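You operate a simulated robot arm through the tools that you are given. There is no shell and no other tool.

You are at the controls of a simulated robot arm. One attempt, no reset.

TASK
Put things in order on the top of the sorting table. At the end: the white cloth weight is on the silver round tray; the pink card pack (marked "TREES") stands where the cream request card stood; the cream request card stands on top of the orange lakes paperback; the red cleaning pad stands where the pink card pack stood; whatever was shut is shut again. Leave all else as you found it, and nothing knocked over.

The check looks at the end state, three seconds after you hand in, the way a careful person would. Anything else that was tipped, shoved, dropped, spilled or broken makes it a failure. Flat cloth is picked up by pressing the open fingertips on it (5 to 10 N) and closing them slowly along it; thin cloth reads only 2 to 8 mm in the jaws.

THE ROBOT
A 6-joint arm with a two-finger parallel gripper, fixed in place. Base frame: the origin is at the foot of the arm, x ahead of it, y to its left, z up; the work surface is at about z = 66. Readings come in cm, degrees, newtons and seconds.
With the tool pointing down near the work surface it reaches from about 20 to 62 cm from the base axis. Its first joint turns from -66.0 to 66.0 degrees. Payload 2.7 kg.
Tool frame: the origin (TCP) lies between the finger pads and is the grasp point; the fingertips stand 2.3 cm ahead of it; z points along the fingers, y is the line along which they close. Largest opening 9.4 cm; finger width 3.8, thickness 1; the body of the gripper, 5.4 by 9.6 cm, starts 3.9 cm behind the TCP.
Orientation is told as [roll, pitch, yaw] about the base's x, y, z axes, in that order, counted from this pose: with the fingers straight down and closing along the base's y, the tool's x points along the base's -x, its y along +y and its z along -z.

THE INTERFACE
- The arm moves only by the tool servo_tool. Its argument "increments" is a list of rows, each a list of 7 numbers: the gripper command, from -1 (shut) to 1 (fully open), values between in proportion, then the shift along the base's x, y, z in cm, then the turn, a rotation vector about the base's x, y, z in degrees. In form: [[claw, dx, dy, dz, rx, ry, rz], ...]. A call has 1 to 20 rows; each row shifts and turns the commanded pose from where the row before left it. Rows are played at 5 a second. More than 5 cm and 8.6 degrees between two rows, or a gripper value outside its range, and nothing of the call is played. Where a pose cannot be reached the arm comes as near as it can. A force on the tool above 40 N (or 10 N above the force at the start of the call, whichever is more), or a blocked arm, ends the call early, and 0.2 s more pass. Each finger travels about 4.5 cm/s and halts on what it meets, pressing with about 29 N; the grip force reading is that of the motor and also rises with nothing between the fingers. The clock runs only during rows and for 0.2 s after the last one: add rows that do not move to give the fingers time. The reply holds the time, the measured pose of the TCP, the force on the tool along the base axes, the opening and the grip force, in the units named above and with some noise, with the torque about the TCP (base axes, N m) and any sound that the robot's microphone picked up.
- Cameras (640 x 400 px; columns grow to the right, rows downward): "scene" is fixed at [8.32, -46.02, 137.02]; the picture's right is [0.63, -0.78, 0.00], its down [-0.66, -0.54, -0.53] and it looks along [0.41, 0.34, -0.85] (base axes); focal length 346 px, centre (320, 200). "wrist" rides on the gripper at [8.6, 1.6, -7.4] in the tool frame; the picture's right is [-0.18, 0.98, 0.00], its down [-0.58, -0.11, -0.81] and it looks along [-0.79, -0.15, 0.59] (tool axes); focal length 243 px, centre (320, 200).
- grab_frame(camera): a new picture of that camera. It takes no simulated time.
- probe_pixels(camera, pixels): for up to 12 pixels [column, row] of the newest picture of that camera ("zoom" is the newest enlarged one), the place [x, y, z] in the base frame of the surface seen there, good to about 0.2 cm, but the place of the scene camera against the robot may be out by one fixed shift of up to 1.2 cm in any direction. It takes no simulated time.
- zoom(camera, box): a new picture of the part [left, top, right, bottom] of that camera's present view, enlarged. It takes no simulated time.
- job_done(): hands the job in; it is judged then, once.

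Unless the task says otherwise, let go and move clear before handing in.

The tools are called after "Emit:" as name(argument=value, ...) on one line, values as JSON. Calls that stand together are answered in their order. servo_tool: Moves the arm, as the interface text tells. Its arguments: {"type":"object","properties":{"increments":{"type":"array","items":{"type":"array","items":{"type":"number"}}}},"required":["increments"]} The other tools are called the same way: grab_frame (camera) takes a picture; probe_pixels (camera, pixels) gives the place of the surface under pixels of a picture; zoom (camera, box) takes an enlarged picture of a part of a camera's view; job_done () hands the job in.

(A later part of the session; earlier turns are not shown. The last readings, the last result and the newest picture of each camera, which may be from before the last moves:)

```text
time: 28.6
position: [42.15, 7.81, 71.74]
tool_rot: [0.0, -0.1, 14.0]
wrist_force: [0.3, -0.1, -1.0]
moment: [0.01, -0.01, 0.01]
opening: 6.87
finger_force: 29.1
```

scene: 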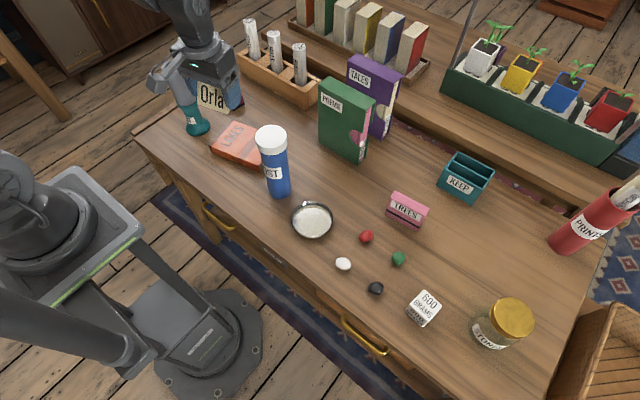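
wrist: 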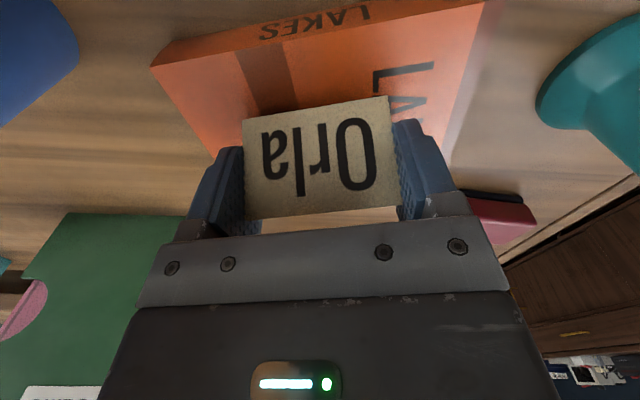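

Emit:
servo_tool(increments=[[0.3, 0, 0, -0.1, 0, 0, 0], [0.3, 0, 0, 0, 0, 0, 0], [0.3, 0, 0, -0.1, 0, 0, 0], [0.3, 0, 0, 0, 0, 0, 0]])

Emit:
zoom(camera="scene", box=[200, 110, 280, 170])

```text
time: 29.6
position: [42.23, 7.85, 71.58]
tool_rot: [-0.1, -0.1, 14.0]
wrist_force: [-0.5, -2.5, 14.9]
moment: [-0.01, 0.08, 0.06]
opening: 6.85
finger_force: 29.0
```

```text
6.67 times, centred on (240, 140) of scene
```

zoom: 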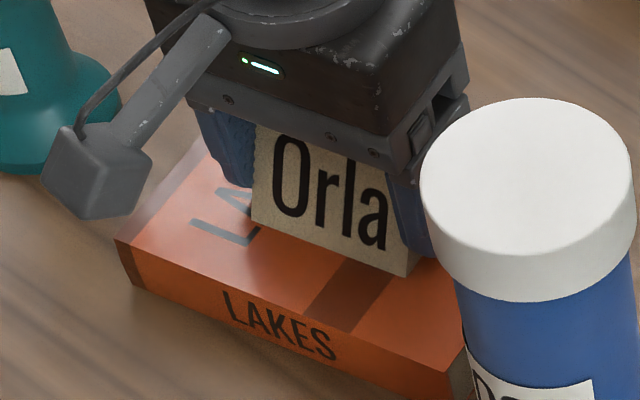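

There is contact at 15 N, so the card rests on the book. I'm easing up slightly, opening, and lifting straight up.

Emit:
servo_tool(increments=[[0.3, 0, 0, 0.08, 0, 0, 0], [0.45, 0, 0, 0, 0, 0, 0], [0.55, 0, 0, 0, 0, 0, 0], [0.7, 0, 0, 0, 0, 0, 0], [0.9, 0, 0, 0, 0, 0, 0], [1, 0, 0, 0, 0, 0, 0], [1, 0, 0, 1.5, 0, 0, 0], [1, 0, 0, 3, 0, 0, 0], [1, 0, 0, 4.5, 0, 0, 0], [1, 0, 0, 4.5, 0, 0, 0], [1, 0, 0, 4.5, 0, 0, 0], [1, 0, 0, 2, 0, 0, 0], [1, 0, 0, 0, 0, 0, 0]])

Emit:
grab_frame(camera="scene")

Emit:
zoom(camera="scene", box=[180, 80, 308, 180])

```text
time: 32.4
position: [42.04, 7.8, 91.5]
tool_rot: [-0.1, 0.1, 13.9]
wrist_force: [-0.5, -0.3, -0.6]
moment: [0.01, -0.02, 0.0]
opening: 9.41
finger_force: 0.1
```

```text
taken
```

scene: 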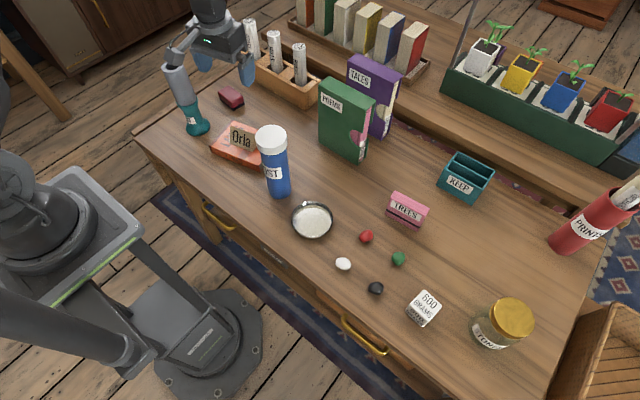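

```text
4.00 times, centred on (244, 130) of scene
```

zoom: 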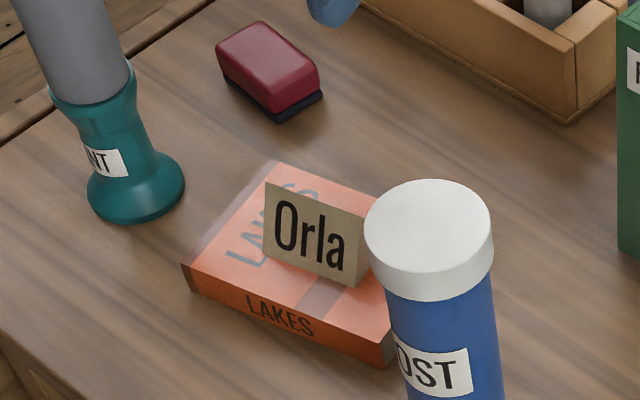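

The card stands on the orange book. Next is the pack: I'm traveling at height to (38,-33) for a close wrist view.

Emit:
servo_tool(increments=[[1, -0.4, -4.1, 0.5, 0, 0, -7], [1, -0.4, -4.1, 0, 0, 0, -7], [1, -0.4, -4.1, 0, 0, 0, 0], [1, -0.4, -4.1, 0, 0, 0, 0], [1, -0.4, -4.1, 0, 0, 0, 0], [1, -0.4, -4.1, 0, 0, 0, 0], [1, -0.4, -4.1, 0, 0, 0, 0], [1, -0.4, -4.1, 0, 0, 0, 0], [1, -0.4, -4.1, -3, 0, 0, 0], [1, -0.4, -4.1, -3, 0, 0, 0], [1, 0, 0, 0, 0, 0, 0], [1, 0, 0, 0, 0, 0, 0]])

Emit:
grab_frame(camera="wrist")

```text
refused: row 9 steps farther than a row can; nothing moved
```

```text
taken
```

wrist: 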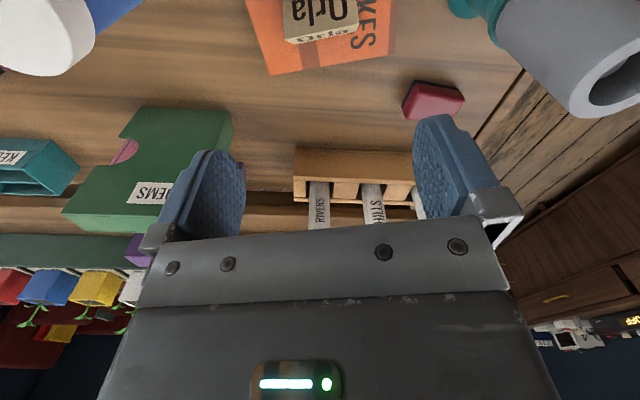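

Row 9 combined too large a step, so nothing moved. While I'm here I'm measuring the red pad at (433,100) in the wrist view.

Emit:
zoom(camera="wrist", box=[392, 70, 472, 130])

```text
6.67 times, centred on (432, 100) of wrist
```

zoom: 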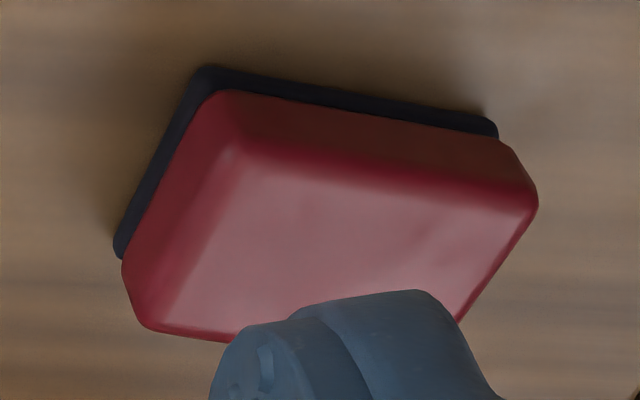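

Emit:
probe_pixels(camera="zoom", pixels=[[205, 70], [494, 125], [118, 250], [222, 97], [500, 148], [534, 195], [128, 290], [150, 325], [320, 220], [240, 160], [510, 205], [160, 310]])

Emit:
servo_tool(increments=[[1, -0.4, -4.1, 0.5, 0, 0, -7], [1, -0.4, -4.1, 0, 0, 0, -7], [1, -0.4, -4.1, 0, 0, 0, 0], [1, -0.4, -4.1, 0, 0, 0, 0], [1, -0.4, -4.1, 0, 0, 0, 0], [1, -0.4, -4.1, 0, 0, 0, 0], [1, -0.4, -4.1, 0, 0, 0, 0], [1, -0.4, -4.1, 0, 0, 0, 0], [1, -0.4, -4.1, 0, 0, 0, 0], [1, -0.4, -4.1, 0, 0, 0, 0], [1, 0, 0, -3, 0, 0, 0], [1, 0, 0, -3, 0, 0, 0], [1, 0, 0, 0, 0, 0, 0], [1, 0, 0, 0, 0, 0, 0]])

Emit:
grab_frame(camera="wrist")

```text
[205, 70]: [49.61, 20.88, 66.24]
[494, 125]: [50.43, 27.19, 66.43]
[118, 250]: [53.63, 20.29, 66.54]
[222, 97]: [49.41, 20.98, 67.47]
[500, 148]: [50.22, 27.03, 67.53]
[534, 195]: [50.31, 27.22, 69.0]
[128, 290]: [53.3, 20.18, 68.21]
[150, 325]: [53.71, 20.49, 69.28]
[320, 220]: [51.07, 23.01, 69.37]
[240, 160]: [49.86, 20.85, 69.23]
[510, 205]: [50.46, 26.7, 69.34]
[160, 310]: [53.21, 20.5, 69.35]
```

```text
time: 35.4
position: [38.2, -33.14, 86.25]
tool_rot: [0.0, -0.1, 0.0]
wrist_force: [0.3, 0.2, 0.7]
moment: [0.02, 0.01, -0.01]
opening: 9.39
finger_force: 0.1
```

```text
taken
```

wrist: 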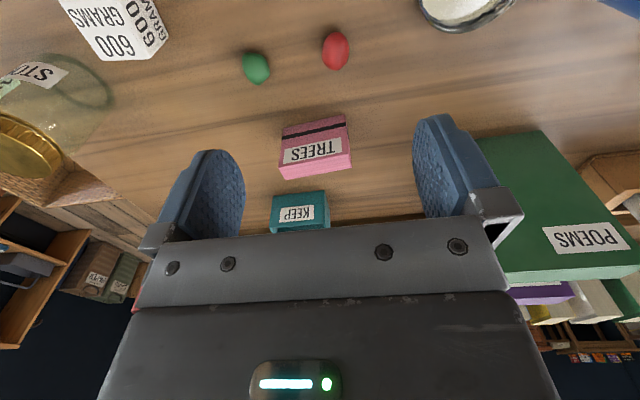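

The pad measures about 6.4 × 4.0 cm, centred at (52.0,23.75), with yaw -8° and its top at z 69.35. Now I'm zooming on the TREES pack at (316,145) in the wrist view.

Emit:
zoom(camera="wrist", box=[268, 105, 364, 185])

```text
5.00 times, centred on (316, 145) of wrist
```

zoom: 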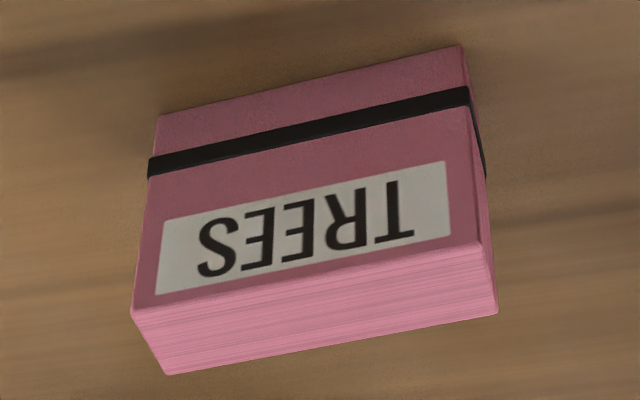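

Emit:
probe_pixels(camera="zoom", pixels=[[160, 115], [459, 48], [135, 310], [481, 250], [168, 371], [494, 310], [145, 235], [473, 170], [320, 310], [485, 190]])

Emit:
zoom(camera="wrist", box=[60, 0, 180, 70])

```text
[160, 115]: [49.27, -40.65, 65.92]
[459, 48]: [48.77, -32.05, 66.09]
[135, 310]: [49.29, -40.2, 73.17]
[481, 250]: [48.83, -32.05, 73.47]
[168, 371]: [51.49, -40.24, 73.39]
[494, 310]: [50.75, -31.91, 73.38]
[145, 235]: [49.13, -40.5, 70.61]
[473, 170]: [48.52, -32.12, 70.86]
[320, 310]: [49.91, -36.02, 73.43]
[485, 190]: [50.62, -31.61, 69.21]
```

```text
5.33 times, centred on (120, 35) of wrist
```

zoom: 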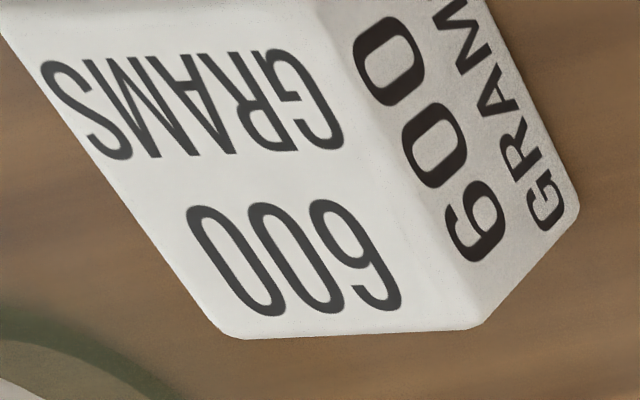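

The pack centre is (50.09,-36.1), yaw about 4°, 2.05 cm thick, top z 73.4. I'm rotating the tool to yaw -86° and opening to 5 cm so I can grip it across its thickness; I also probe KEEP for clearance.

Emit:
probe_pixels(camera="scene", pixels=[[437, 184], [474, 203], [448, 155], [492, 170], [457, 185]])

Emit:
servo_tool(increments=[[0.5, 0, 0, 0, 0, 0, -7.8], [0.06, 0, 0, 0, 0, 0, -7.8], [0.06, 0, 0, 0, 0, 0, -7.8], [0.06, 0, 0, 0, 0, 0, -7.8], [0.06, 0, 0, 0, 0, 0, -7.8], [0.06, 0, 0, 0, 0, 0, -7.8], [0.06, 0, 0, 0, 0, 0, -7.8], [0.06, 0, 0, 0, 0, 0, -7.8], [0.06, 0, 0, 0, 0, 0, -7.8], [0.06, 0, 0, 0, 0, 0, -7.8], [0.06, 0, 0, 0, 0, 0, -7.8], [0.06, 4, -0.8, 0, 0, 0, 0], [0.06, 4, -0.8, 0, 0, 0, 0], [0.06, 3.85, -0.86, 0, 0, 0, 0], [0.06, 0, 0, -4, 0, 0, 0], [0.06, 0, 0, 0, 0, 0, 0], [0.06, 0, 0, 0, 0, 0, 0]])

Emit:
grab_frame(camera="wrist")

Emit:
zoom(camera="scene", box=[330, 130, 490, 250])

```text
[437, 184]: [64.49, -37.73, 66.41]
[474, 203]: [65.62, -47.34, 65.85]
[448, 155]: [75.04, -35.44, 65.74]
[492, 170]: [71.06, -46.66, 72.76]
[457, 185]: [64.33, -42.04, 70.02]
```

```text
time: 39.0
position: [49.92, -35.71, 81.59]
tool_rot: [0.0, 0.0, -85.8]
wrist_force: [0.4, 0.2, 0.2]
moment: [-0.03, 0.02, -0.02]
opening: 4.98
finger_force: 0.0
```

```text
taken
```

wrist: 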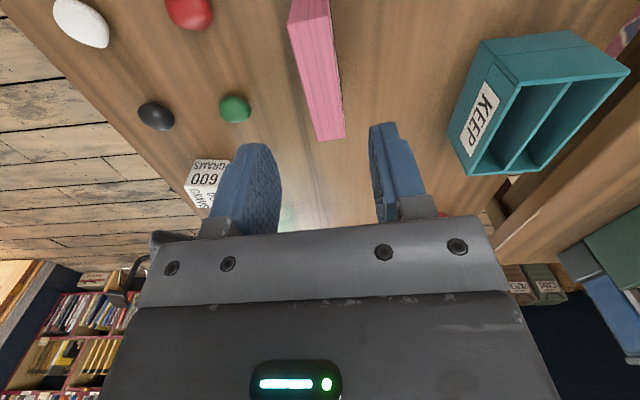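

```text
3.33 times, centred on (410, 190) of scene
```

zoom: 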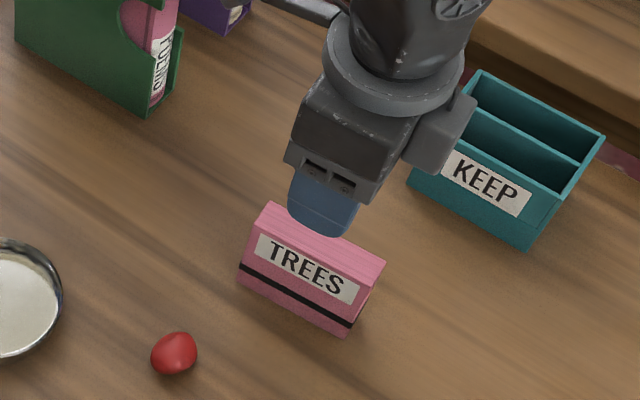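

The fingers line up over the pack, with KEEP and POEMS well clear. I'm descending to z≈70.8.

Emit:
servo_tool(increments=[[0.06, 0.1, 0.1, -3, 0, 0, 0], [0.06, 0, 0, -3, 0, 0, 0], [0.06, 0, 0, -2.5, 0, 0, 0], [0.06, 0, 0, -1.5, 0, 0, 0], [0.06, 0, 0, -0.8, 0, 0, 0], [0.06, 0, 0, 0, 0, 0, 0], [0.06, 0, 0, 0, 0, 0, 0]])

Emit:
grab_frame(camera="wrist")

Emit:
zoom(camera="scene", box=[330, 130, 490, 250])

```text
time: 40.6
position: [50.13, -35.56, 71.04]
tool_rot: [0.0, -0.1, -85.8]
wrist_force: [-0.1, -0.3, -0.3]
moment: [0.04, 0.0, 0.0]
opening: 4.98
finger_force: 0.0
```

```text
taken
```

wrist: 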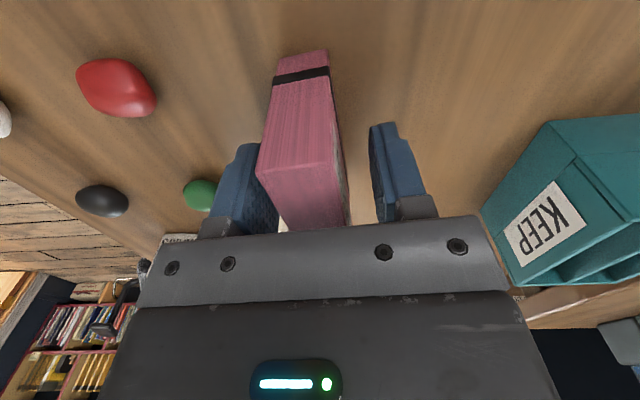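

```text
3.33 times, centred on (410, 190) of scene
```

zoom: 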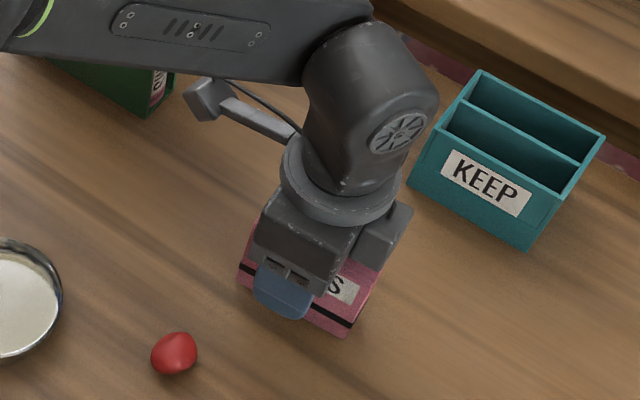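

The pack lies between the fingers. I'm closing gradually.

Emit:
servo_tool(increments=[[-0.1, 0, 0, 0, 0, 0, 0], [-0.25, 0, 0, 0, 0, 0, 0], [-0.38, 0, 0, 0, 0, 0, 0], [-0.46, 0, 0, 0, 0, 0, 0], [-0.52, 0, 0, 0, 0, 0, 0], [-0.58, 0, 0, 0, 0, 0, 0], [-0.7, 0, 0, 0, 0, 0, 0], [-0.7, 0, 0, 0, 0, 0, 0], [-0.7, 0, 0, 0, 0, 0, 0]])

Emit:
grab_frame(camera="wrist")

```text
time: 42.6
position: [50.01, -35.5, 71.0]
tool_rot: [0.0, 0.0, -85.8]
wrist_force: [-0.3, 0.0, -0.2]
moment: [0.03, 0.0, -0.01]
opening: 2.38
finger_force: 29.6
```

```text
taken
```

wrist: 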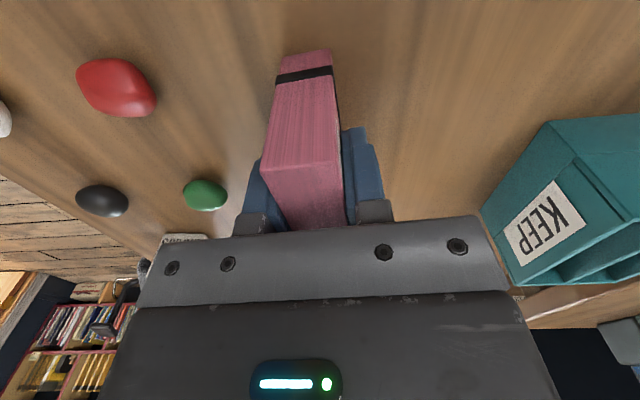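

Gripped at 2.38 cm, 29.6 N. I'm lifting to z≈92 and carrying it to above the card's old place (48.0,-12.15), with the TCP at y≈-11.55 because of the 0.6 cm grip offset.

Emit:
servo_tool(increments=[[-0.7, 0, 0, 1.5, 0, 0, 0], [-0.7, 0, 0, 3, 0, 0, 0], [-0.7, 0, 0, 4, 0, 0, 0], [-0.7, 0, 0, 4.5, 0, 0, 0], [-0.7, 0, 0, 4.5, 0, 0, 0], [-0.7, 0, 0, 4, 0, 0, 0], [-0.7, 0, 0, 0, 0, 0, 0], [-0.7, -0.35, 4, 0, 0, 0, -1], [-0.7, -0.35, 4, 0, 0, 0, -1], [-0.7, -0.35, 4, 0, 0, 0, 0], [-0.7, -0.35, 4, 0, 0, 0, 0], [-0.7, -0.35, 4, 0, 0, 0, 0], [-0.7, -0.3, 3.9, 0, 0, 0, 0], [-0.7, 0, 0, 0, 0, 0, 0], [-0.7, 0, 0, 0, 0, 0, 0]])

Emit:
grab_frame(camera="wrist")

Emit:
grab_frame(camera="scene")

```text
time: 45.8
position: [47.99, -11.65, 92.99]
tool_rot: [0.1, 0.0, -87.8]
wrist_force: [1.0, 0.4, -0.3]
moment: [0.0, 0.01, 0.0]
opening: 2.37
finger_force: 28.9
```

```text
taken
```

wrist: 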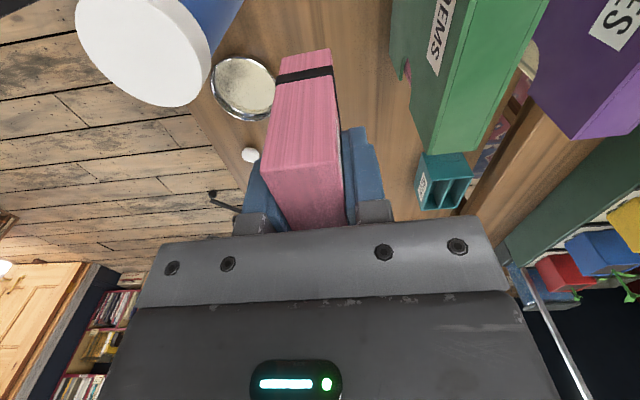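

```text
taken
```

scene: 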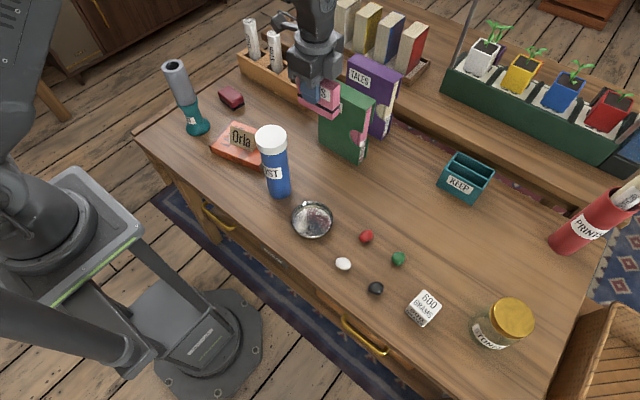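

Emit:
probe_pixels(camera="wrist", pixels=[[268, 160], [335, 160], [280, 62], [328, 55], [300, 110], [300, 200]])

Emit:
servo_tool(increments=[[-0.7, 0, 0, -4.5, 0, 0, 0], [-0.7, 0, 0, -4.5, 0, 0, 0], [-0.7, 0, 0, -4.5, 0, 0, 0], [-0.7, 0, 0, -4.5, 0, 0, 0], [-0.7, 0, 0, -2.5, 0, 0, 0], [-0.7, 0, 0, 0, 0, 0, 0], [-0.7, 0, 0, 0, 0, 0, 0]])

Emit:
grab_frame(camera="wrist")

Emit:
zoom(camera="scene", box=[240, 110, 400, 210])

```text
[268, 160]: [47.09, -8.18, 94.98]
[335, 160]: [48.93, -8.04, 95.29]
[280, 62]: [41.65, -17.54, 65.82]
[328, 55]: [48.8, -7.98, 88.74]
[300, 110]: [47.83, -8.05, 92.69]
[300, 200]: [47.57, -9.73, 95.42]
```

```text
time: 47.4
position: [47.86, -11.56, 72.08]
tool_rot: [-0.1, 0.0, -87.9]
wrist_force: [-0.2, 0.1, -1.5]
moment: [0.0, -0.01, 0.01]
opening: 2.39
finger_force: 29.0
```

```text
taken
```

wrist: 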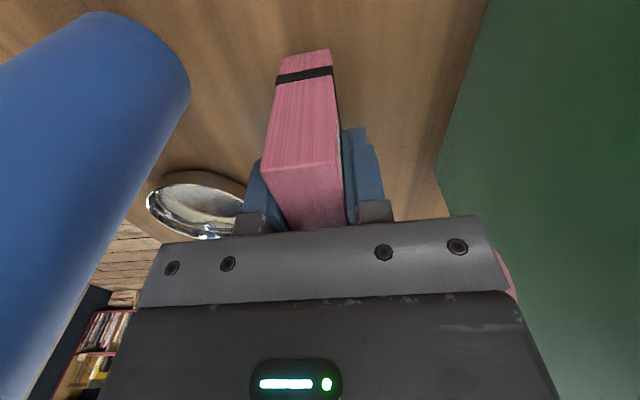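

```text
4.00 times, centred on (320, 160) of scene
```

zoom: 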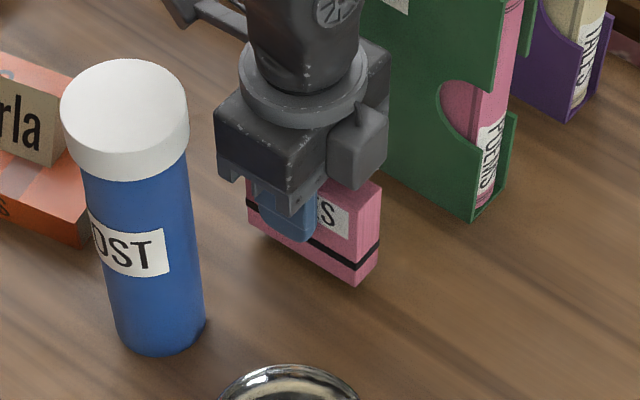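

The pack's +y end sits 3.6 cm from the TCP, so its centre will be at y≈-12.1 as wanted. I'm lowering the last centimetre gently.

Emit:
servo_tool(increments=[[-0.7, 0.1, 0, -0.4, 0, 0, 0], [-0.7, 0, 0, -0.35, 0, 0, 0], [-0.7, 0, 0, 0, 0, 0, 0], [-0.7, 0, 0, -0.15, 0, 0, 0], [-0.7, 0, 0, 0, 0, 0, 0], [-0.7, 0, 0, -0.1, 0, 0, 0], [-0.7, 0, 0, 0, 0, 0, 0]])

```text
time: 49.0
position: [48.07, -11.57, 71.13]
tool_rot: [-0.1, 0.0, -87.8]
wrist_force: [0.1, 0.0, -1.3]
moment: [0.03, 0.01, -0.02]
opening: 2.36
finger_force: 28.8
```

Emit:
servo_tool(increments=[[-0.7, 0, 0, -0.1, 0, 0, 0], [-0.7, 0, 0, 0, 0, 0, 0], [-0.7, 0, 0, -0.06, 0, 0, 0], [-0.7, 0, 0, 0, 0, 0, 0]])

```text
time: 50.0
position: [48.01, -11.56, 71.0]
tool_rot: [0.1, 0.0, -87.8]
wrist_force: [-0.6, 0.1, 0.4]
moment: [-0.08, 0.02, -0.02]
opening: 2.38
finger_force: 29.2
```

Emit:
servo_tool(increments=[[-0.7, 0, 0, -0.06, 0, 0, 0], [-0.7, 0, 0, 0, 0, 0, 0], [-0.7, 0, 0, 0, 0, 0, 0]])

```text
time: 50.8
position: [47.99, -11.63, 70.94]
tool_rot: [0.1, 0.0, -87.7]
wrist_force: [-8.9, 5.4, 24.9]
moment: [0.13, 0.36, -0.04]
opening: 2.36
finger_force: 28.9
```

Firm contact now (25 N). I'm easing off, opening slowly to 5 cm, and lifting clear.

Emit:
servo_tool(increments=[[-0.7, 0, 0, 0.06, 0, 0, 0], [-0.55, 0, 0, 0, 0, 0, 0], [-0.45, 0, 0, 0, 0, 0, 0], [-0.35, 0, 0, 0, 0, 0, 0], [-0.2, 0, 0, 0, 0, 0, 0], [0, 0, 0, 0, 0, 0, 0], [0, 0, 0, 0, 0, 0, 0], [0, 0, 0, 1.5, 0, 0, 0], [0, 0, 0, 3, 0, 0, 0], [0, 0, 0, 4.5, 0, 0, 0], [0, 0, 0, 4.5, 0, 0, 0], [0, 0, 0, 4.5, 0, 0, 0], [0, 0, 0, 2, 0, 0, 0], [0, 0, 0, 0, 0, 0, 0]])

Emit:
grab_frame(camera="scene")

Emit:
zoom(camera="scene", box=[270, 130, 370, 210])

```text
time: 53.8
position: [48.16, -11.82, 91.03]
tool_rot: [-0.2, 0.0, -87.8]
wrist_force: [-0.9, -0.5, 0.3]
moment: [0.0, 0.0, 0.03]
opening: 4.72
finger_force: 0.0
```

```text
taken
```

scene: 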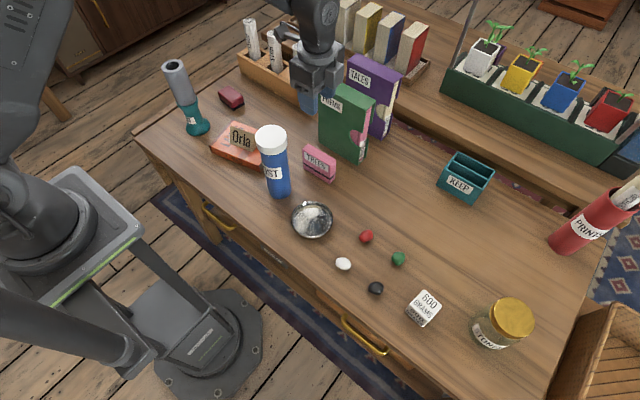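

```text
5.00 times, centred on (320, 170) of scene
```

zoom: 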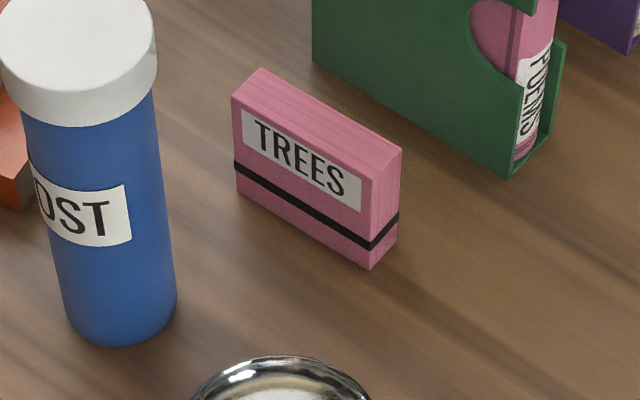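

The pack stands upright where the card was. Next is the red pad; I'm first probing the rack and rolls for clearance near its approach.

Emit:
probe_pixels(camera="scene", pixels=[[238, 68], [262, 85], [300, 105], [250, 22], [250, 50], [273, 35], [231, 97], [200, 75]])

Emit:
zoom(camera="scene", box=[150, 0, 342, 120])

```text
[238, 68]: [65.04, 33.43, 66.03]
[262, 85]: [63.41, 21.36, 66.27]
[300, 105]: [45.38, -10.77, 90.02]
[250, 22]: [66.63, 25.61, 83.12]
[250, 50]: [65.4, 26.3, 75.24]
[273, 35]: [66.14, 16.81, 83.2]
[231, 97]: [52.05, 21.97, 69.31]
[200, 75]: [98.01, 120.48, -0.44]
```

```text
3.33 times, centred on (246, 60) of scene
```

zoom: 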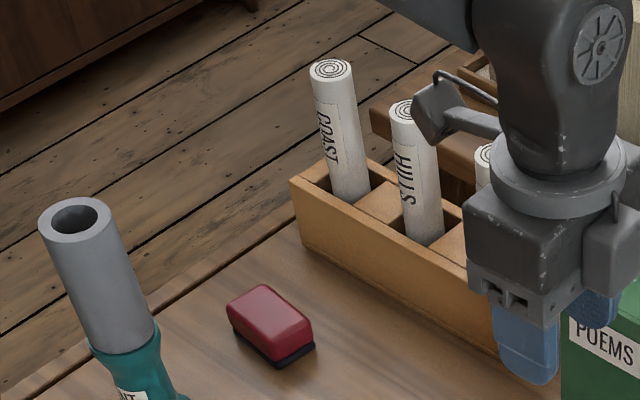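

The rack's front is at x≈62.4, so the approach is clear. I'm carrying on to above the pad with yaw -98° and 7 cm opening.

Emit:
servo_tool(increments=[[0, 0.43, 3.95, 0, 0, 0, 0], [0, 0.43, 3.95, 0, 0, 0, 0], [0, 0.43, 3.95, 0, 0, 0, -2.5], [0.5, 0.43, 3.95, 0, 0, 0, -2.5], [0.5, 0.43, 3.95, 0, 0, 0, -2.5], [0.5, 0.43, 3.95, 0, 0, 0, -2.7], [0.5, 0.43, 3.95, 0, 0, 0, 0], [0.5, 0.43, 3.95, 0, 0, 0, 0], [0.5, 0.43, 3.95, 0, 0, 0, 0], [0.5, 0, 0, -4, 0, 0, 0], [0.5, 0, 0, -4, 0, 0, 0], [0.5, 0, 0, 0, 0, 0, 0], [0.5, 0, 0, 0, 0, 0, 0]])

Emit:
grab_frame(camera="wrist")

Emit:
grab_frame(camera="scene")

```text
time: 56.6
position: [52.11, 23.8, 82.99]
tool_rot: [-0.1, -0.1, -98.0]
wrist_force: [-0.8, -0.3, -0.3]
moment: [0.0, -0.04, -0.02]
opening: 7.06
finger_force: 0.0
```

```text
taken
```

wrist: 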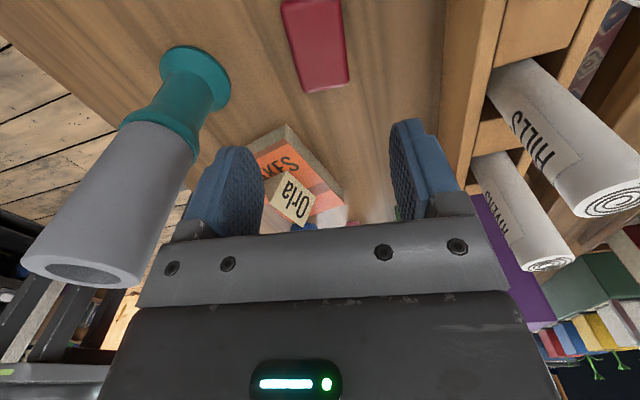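

```text
taken
```

scene: 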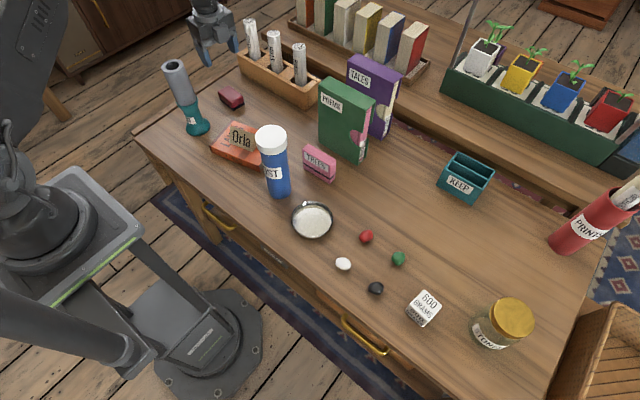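

The pad is at (317,45) in the wrist view between the open fingers. I'm probing its edges to confirm alignment.

Emit:
probe_pixels(camera="wrist", pixels=[[284, 5], [340, 3], [308, 90], [345, 82], [318, 45], [300, 60], [340, 55]])

Emit:
servo_tool(increments=[[0.5, -0.1, 0, -4, 0, 0, 0], [0.5, 0, 0, -4, 0, 0, 0], [0.5, 0, 0, -3, 0, 0, 0], [0.5, 0, 0, 0, 0, 0, 0], [0.5, 0, 0, 0, 0, 0, 0]])

Emit:
grab_frame(camera="wrist")

Emit:
zoom(camera="scene", box=[150, 20, 310, 140])

```text
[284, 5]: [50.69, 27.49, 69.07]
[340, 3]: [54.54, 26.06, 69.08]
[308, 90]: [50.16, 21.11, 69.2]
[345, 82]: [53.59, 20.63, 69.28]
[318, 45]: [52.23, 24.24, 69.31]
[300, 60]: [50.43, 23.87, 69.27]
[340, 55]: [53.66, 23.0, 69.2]
```

```text
time: 57.8
position: [51.92, 23.74, 71.89]
tool_rot: [0.0, 0.1, -98.0]
wrist_force: [0.1, -0.1, -0.3]
moment: [0.02, 0.02, -0.04]
opening: 7.03
finger_force: 0.0
```

```text
taken
```

wrist: 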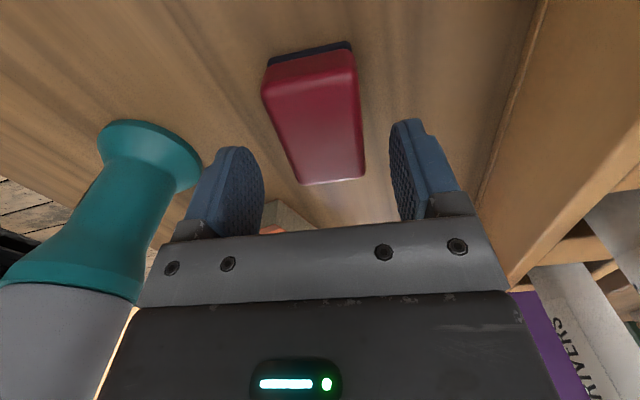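

```text
3.33 times, centred on (230, 80) of scene
```

zoom: 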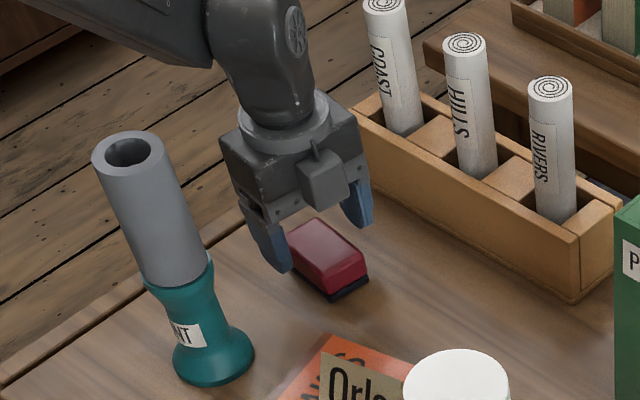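

Centre is about (52.2,23.8), as expected. I'm descending 3 cm with a 0.2 cm x correction and closing gently.

Emit:
servo_tool(increments=[[0.5, 0.2, 0, -1.5, 0, 0, 0], [0.5, 0, 0, -1.4, 0, 0, 0], [0.5, 0, 0, 0, 0, 0, 0], [0.35, 0, 0, 0, 0, 0, 0], [0.2, 0, 0, 0, 0, 0, 0], [0.08, 0, 0, 0, 0, 0, 0], [0, 0, 0, 0, 0, 0, 0], [-0.08, 0, 0, 0, 0, 0, 0], [-0.16, 0, 0, 0, 0, 0, 0], [-0.25, 0, 0, 0, 0, 0, 0], [-0.35, 0, 0, 0, 0, 0, 0], [-0.35, 0, 0, 0, 0, 0, 0]])

Emit:
grab_frame(camera="wrist")

```text
time: 60.4
position: [52.13, 23.86, 69.12]
tool_rot: [-0.1, 0.0, -98.0]
wrist_force: [0.3, -0.7, -0.1]
moment: [0.0, -0.02, 0.01]
opening: 4.4
finger_force: 29.1
```

```text
taken
```

wrist: 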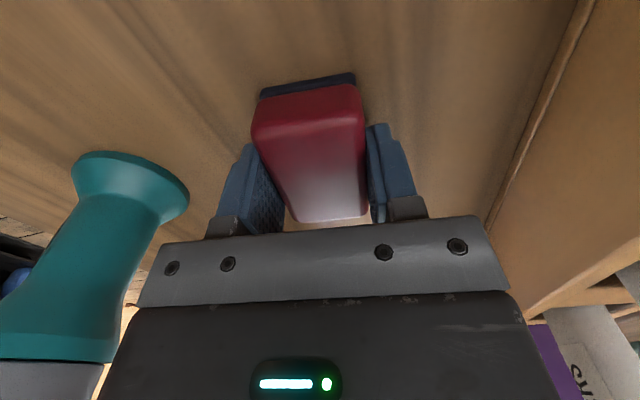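

Pad gripped at 4.40 cm, 29 N. I'm lifting to z≈91.

Emit:
servo_tool(increments=[[-0.35, 0, 0, 1.5, 0, 0, 0], [-0.35, 0, 0, 3, 0, 0, 0], [-0.35, 0, 0, 4.5, 0, 0, 0], [-0.35, 0, 0, 4.5, 0, 0, 0], [-0.35, 0, 0, 4.5, 0, 0, 0], [-0.35, 0, 0, 4, 0, 0, 0], [-0.35, 0, 0, 0, 0, 0, 0]])

Emit:
grab_frame(camera="wrist")

```text
time: 62.0
position: [51.69, 23.62, 91.08]
tool_rot: [-0.2, 0.0, -98.1]
wrist_force: [0.0, -0.7, -0.6]
moment: [0.02, -0.03, 0.02]
opening: 4.43
finger_force: 28.9
```

```text
taken
```

wrist: 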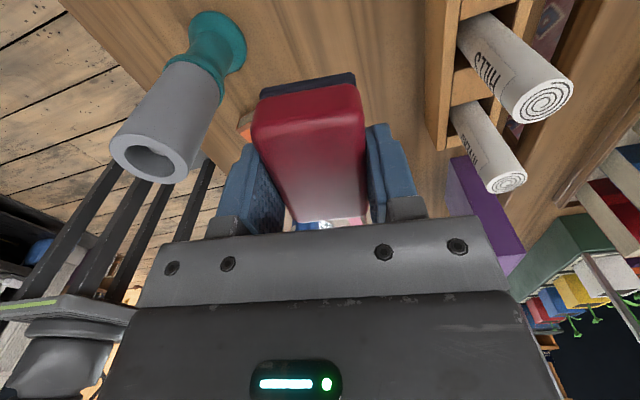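

The pad is held level. I'm carrying it across to the pack's old place, rotating to yaw -86° on the way.

Emit:
servo_tool(increments=[[-0.35, -0.5, -4, 0.2, 0, 0, 0.8], [-0.35, -0.5, -4, 0.2, 0, 0, 0.8], [-0.35, -0.5, -4, 0, 0, 0, 0.8], [-0.35, -0.5, -4, 0, 0, 0, 0.8], [-0.35, -0.5, -4, 0, 0, 0, 0.8], [-0.35, -0.5, -4, 0, 0, 0, 0.8], [-0.35, 0, -4, 0, 0, 0, 0.8], [-0.35, 0, -4, 0, 0, 0, 0.8], [-0.35, 0, -4, 0, 0, 0, 0.8], [-0.35, 0, -4, 0, 0, 0, 0.8], [-0.35, 0, -4, 0, 0, 0, 0.8], [-0.35, 0, -4, 0, 0, 0, 0.8], [-0.35, 0, -4, 0, 0, 0, 0.8], [-0.35, 0.5, -4, 0, 0, 0, 0.8], [-0.35, 0.5, -3.9, 0, 0, 0, 0.8], [-0.35, 0, 0, 0, 0, 0, 0], [-0.35, 0, 0, 0, 0, 0, 0]])

Emit:
grab_frame(camera="wrist")

Emit:
grab_frame(camera="scene")

```text
time: 65.6
position: [49.92, -36.24, 91.44]
tool_rot: [-0.1, 0.0, -85.9]
wrist_force: [0.6, 0.2, -0.9]
moment: [0.03, -0.01, 0.01]
opening: 4.45
finger_force: 29.1
```

```text
taken
```

wrist: 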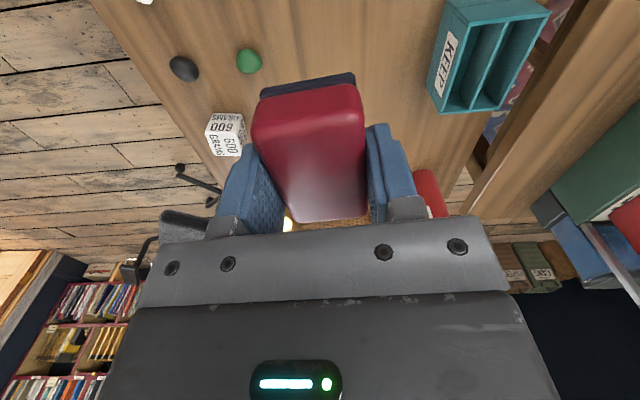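

```text
taken
```

scene: 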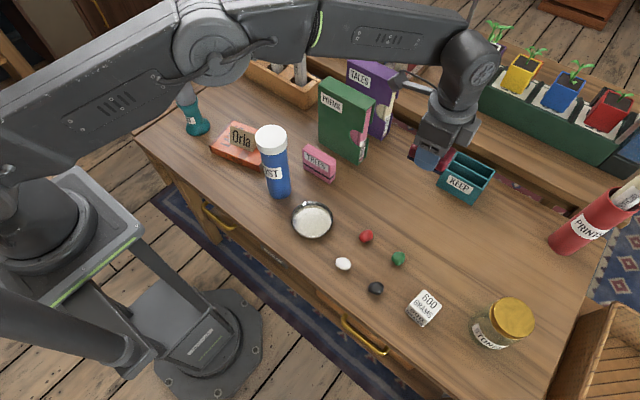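

Above the target at (49.92,-36.24). I'm descending to just above the table.

Emit:
servo_tool(increments=[[-0.35, 0.15, 0.12, -4, 0, 0, 0], [-0.35, 0, 0, -4.5, 0, 0, 0], [-0.35, 0, 0, -4.5, 0, 0, 0], [-0.35, 0, 0, -4.5, 0, 0, 0], [-0.35, 0, 0, -3, 0, 0, 0], [-0.35, 0, 0, -1, 0, 0, 0], [-0.35, 0, 0, 0, 0, 0, 0], [-0.35, 0, 0, 0, 0, 0, 0]])

Emit:
zoom(camera="scene", box=[330, 130, 490, 250])

```text
time: 67.4
position: [50.45, -35.74, 70.34]
tool_rot: [-0.1, 0.0, -85.9]
wrist_force: [-0.4, -0.5, 0.1]
moment: [-0.01, -0.01, 0.0]
opening: 4.43
finger_force: 29.0
```

```text
3.33 times, centred on (410, 190) of scene
```

zoom: 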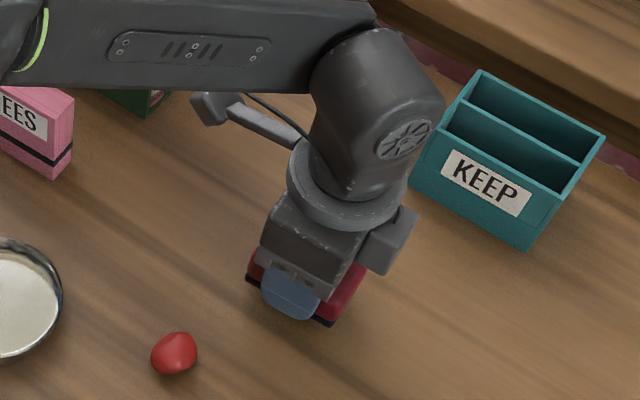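

Measured position is (50.45,-35.74), so I'm correcting back toward (50.09,-36.1) and lowering in small steps.

Emit:
servo_tool(increments=[[-0.35, -0.36, -0.36, -0.4, 0, 0, 0], [-0.35, 0, 0, -0.4, 0, 0, 0], [-0.35, 0, 0, 0, 0, 0, 0], [-0.35, 0, 0, -0.15, 0, 0, 0], [-0.35, 0, 0, 0, 0, 0, 0]])

```text
time: 68.6
position: [49.94, -36.29, 69.28]
tool_rot: [0.0, 0.0, -86.0]
wrist_force: [-0.4, 0.6, -0.4]
moment: [0.0, -0.04, 0.0]
opening: 4.44
finger_force: 28.4
```

Emit:
servo_tool(increments=[[-0.35, 0.1, 0.12, -0.08, 0, 0, 0], [-0.35, 0, 0, 0, 0, 0, 0], [-0.35, 0, 0, -0.06, 0, 0, 0], [-0.35, 0, 0, 0, 0, 0, 0]])

```text
time: 69.6
position: [49.91, -35.98, 69.19]
tool_rot: [0.0, 0.0, -86.0]
wrist_force: [0.1, 0.3, 0.7]
moment: [0.02, -0.03, -0.03]
opening: 4.41
finger_force: 28.5
```

Emit:
servo_tool(increments=[[-0.35, 0, 0, -0.06, 0, 0, 0], [-0.35, 0, 0, 0, 0, 0, 0], [-0.35, 0, 0, -0.05, 0, 0, 0], [-0.35, 0, 0, 0, 0, 0, 0]])

```text
time: 70.6
position: [50.01, -36.1, 69.09]
tool_rot: [0.1, -0.1, -86.0]
wrist_force: [-2.2, 3.1, 18.7]
moment: [0.39, 0.18, 0.02]
opening: 4.44
finger_force: 28.7
```

Contact at 19 N, position (50.01,-36.1). I'm easing off, opening, and lifting.

Emit:
servo_tool(increments=[[-0.35, 0, 0, 0.06, 0, 0, 0], [-0.15, 0, 0, 0, 0, 0, 0], [0, 0, 0, 0, 0, 0, 0], [0.15, 0, 0, 0, 0, 0, 0], [0.35, 0, 0, 0, 0, 0, 0], [0.5, 0, 0, 0, 0, 0, 0], [0.5, 0, 0, 0, 0, 0, 0], [0.5, 0, 0, 1.5, 0, 0, 0], [0.5, 0, 0, 3, 0, 0, 0], [0.5, 0, 0, 4, 0, 0, 0], [0.5, 0, 0, 4.5, 0, 0, 0], [0.5, 0, 0, 3, 0, 0, 0], [0.5, 0, 0, 0, 0, 0, 0]])

Emit:
grab_frame(camera="scene")

Emit:
grab_frame(camera="wrist")

```text
time: 73.4
position: [49.8, -36.05, 85.25]
tool_rot: [0.0, 0.0, -86.0]
wrist_force: [0.1, -0.5, -0.1]
moment: [-0.02, 0.0, -0.04]
opening: 7.04
finger_force: 0.0
```

```text
taken
```

scene: 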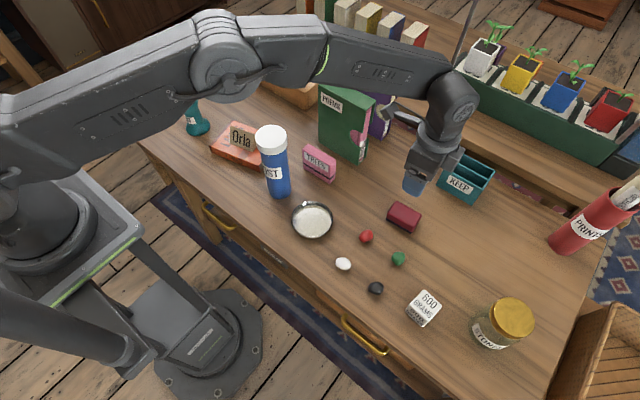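

```text
taken
```

wrist: 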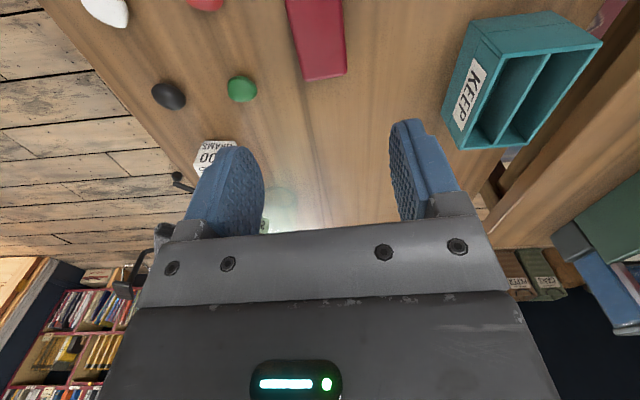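

The pad is in place with red, green and other items undisturbed. Next is the white 600 GRAMS weight; I'm probing its neighbours and moving for a close wrist look.

Emit:
probe_pixels(camera="scene", pixels=[[376, 288], [474, 335], [510, 318], [490, 312], [493, 348], [425, 300]])

Emit:
servo_tool(increments=[[0.5, -4, -0.8, 0, 0, 0, 0], [0.5, -4, -0.8, 0, 0, 0, 0], [0.5, -4, -0.8, 0, 0, 0, 0], [0.5, -3.8, -0.8, 0, 0, 0, 0], [0.5, 0, 0, -3, 0, 0, 0], [0.5, 0, 0, 0, 0, 0, 0], [0.5, 0, 0, 0, 0, 0, 0]])

Emit:
grab_frame(camera="wrist")

```text
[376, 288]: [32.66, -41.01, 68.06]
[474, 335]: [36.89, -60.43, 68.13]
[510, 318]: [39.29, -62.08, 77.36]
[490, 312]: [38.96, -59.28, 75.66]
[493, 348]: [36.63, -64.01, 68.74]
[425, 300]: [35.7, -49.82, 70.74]
```

```text
time: 75.0
position: [34.1, -39.3, 81.92]
tool_rot: [-0.1, 0.0, -86.1]
wrist_force: [0.5, -0.1, 1.0]
moment: [-0.05, 0.01, 0.01]
opening: 7.06
finger_force: 0.0
```

```text
taken
```

wrist: 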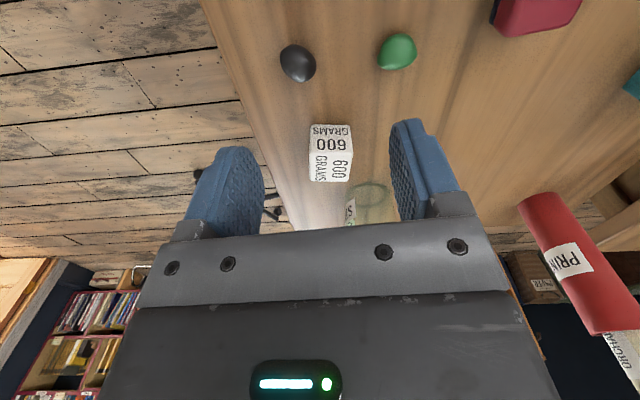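

Emit:
zoom(camera="wrist", box=[298, 115, 370, 190])

Emit:
zoom(camera="wrist", box=[320, 170, 420, 240])

Emit:
zoom(camera="wrist", box=[298, 115, 370, 190])

```text
5.33 times, centred on (334, 152) of wrist
```

zoom: 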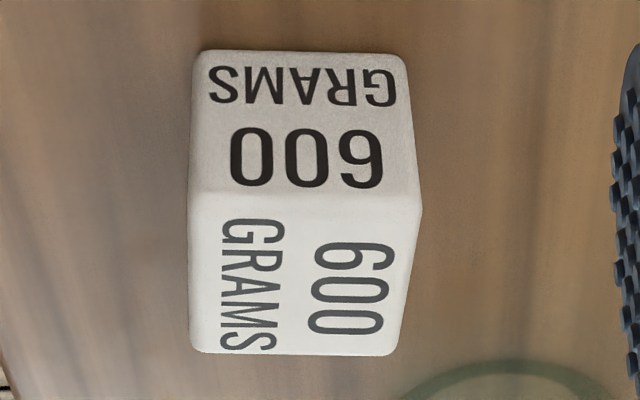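

```text
5.71 times, centred on (370, 205) of wrist
```

zoom: 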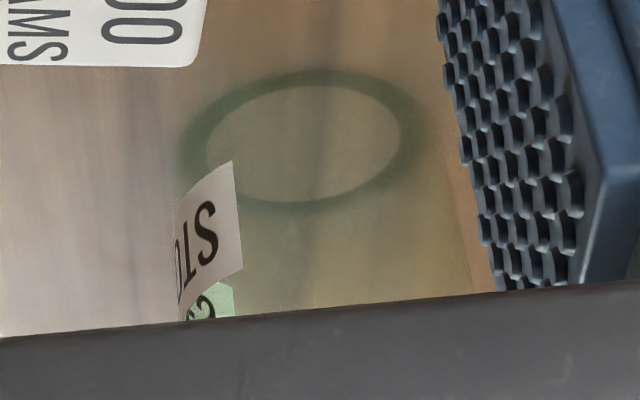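

```text
5.33 times, centred on (334, 152) of wrist
```

zoom: 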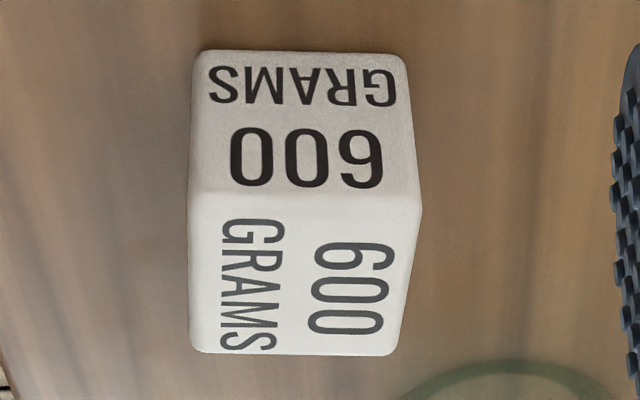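

The cube's texture looks like matte fabric, but there is also a green sticker on the jar I want to read before deciding between cube and white pebble. I'm moving for a view of it.

Emit:
servo_tool(increments=[[0.5, -1.2, -1.1, 2, 0, 0, 7.7], [0.5, -1.2, -1.1, 2, 0, 0, 7.7], [0.5, -1.2, -1.1, 2, 0, 0, 7.7], [0.5, -1.2, -1.1, 2, 0, 0, 7.7], [0.5, -1.2, -1.1, 2, 0, 0, 7.7], [0.5, -1.2, -1.1, 2, 0, 0, 7.7], [0.5, 0, 0, 0, 0, 0, 0], [0.5, 0, 0, 0, 0, 0, 0]])

Emit:
grab_frame(camera="wrist")

```text
time: 76.8
position: [26.95, -46.0, 93.96]
tool_rot: [0.0, 0.0, -39.7]
wrist_force: [-0.1, 0.1, 0.8]
moment: [0.03, 0.03, -0.03]
opening: 7.05
finger_force: 0.0
```

```text
taken
```

wrist: 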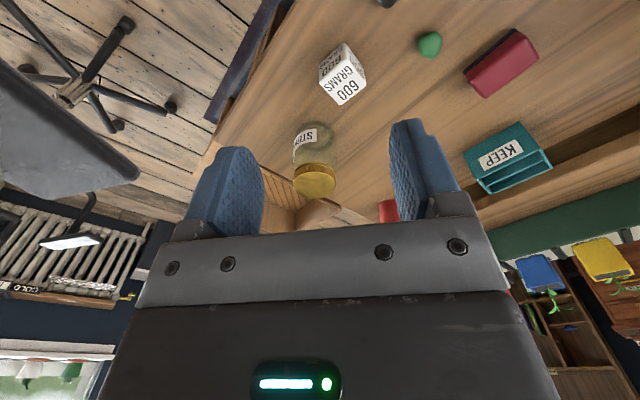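

Emit:
zoom(camera="wrist", box=[280, 110, 352, 205])

Emit:
zoom(camera="wrist", box=[310, 30, 380, 110])

```text
4.21 times, centred on (316, 158) of wrist
```

zoom: 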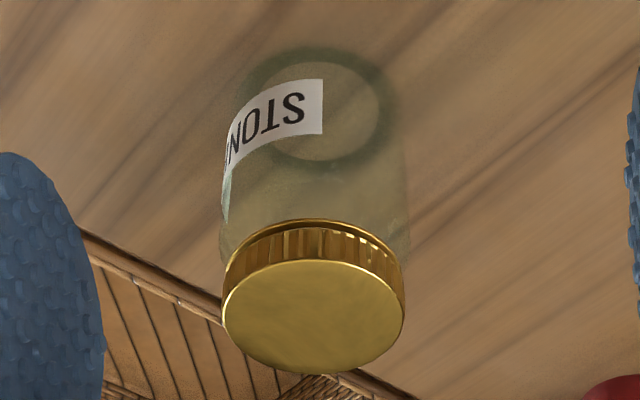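

```text
5.00 times, centred on (345, 70) of wrist
```

zoom: 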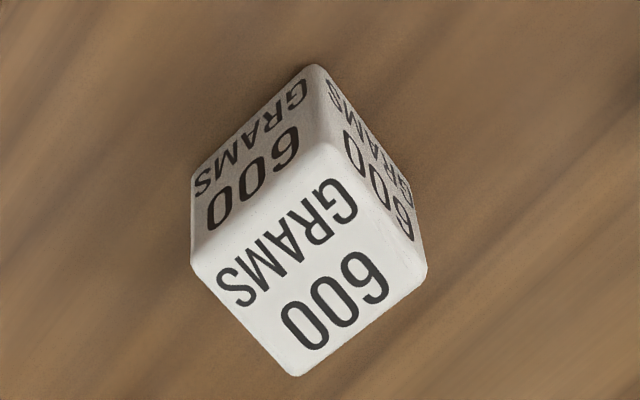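

The green patch is just the back of the STONES label seen through the glass, so the pebbles are "stones" and the 600 GRAMS cube is the weight. I'm probing its top corners in this zoom.

Emit:
probe_pixels(camera="zoom", pixels=[[320, 148], [196, 262], [296, 370], [422, 265], [310, 250], [318, 70], [195, 180], [410, 190]])

```text
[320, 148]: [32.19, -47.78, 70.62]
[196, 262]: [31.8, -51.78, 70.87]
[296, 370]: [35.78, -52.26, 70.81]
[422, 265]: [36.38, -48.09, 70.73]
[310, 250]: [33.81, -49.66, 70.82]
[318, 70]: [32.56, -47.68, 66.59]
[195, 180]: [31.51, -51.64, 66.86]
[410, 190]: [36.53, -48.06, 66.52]
```

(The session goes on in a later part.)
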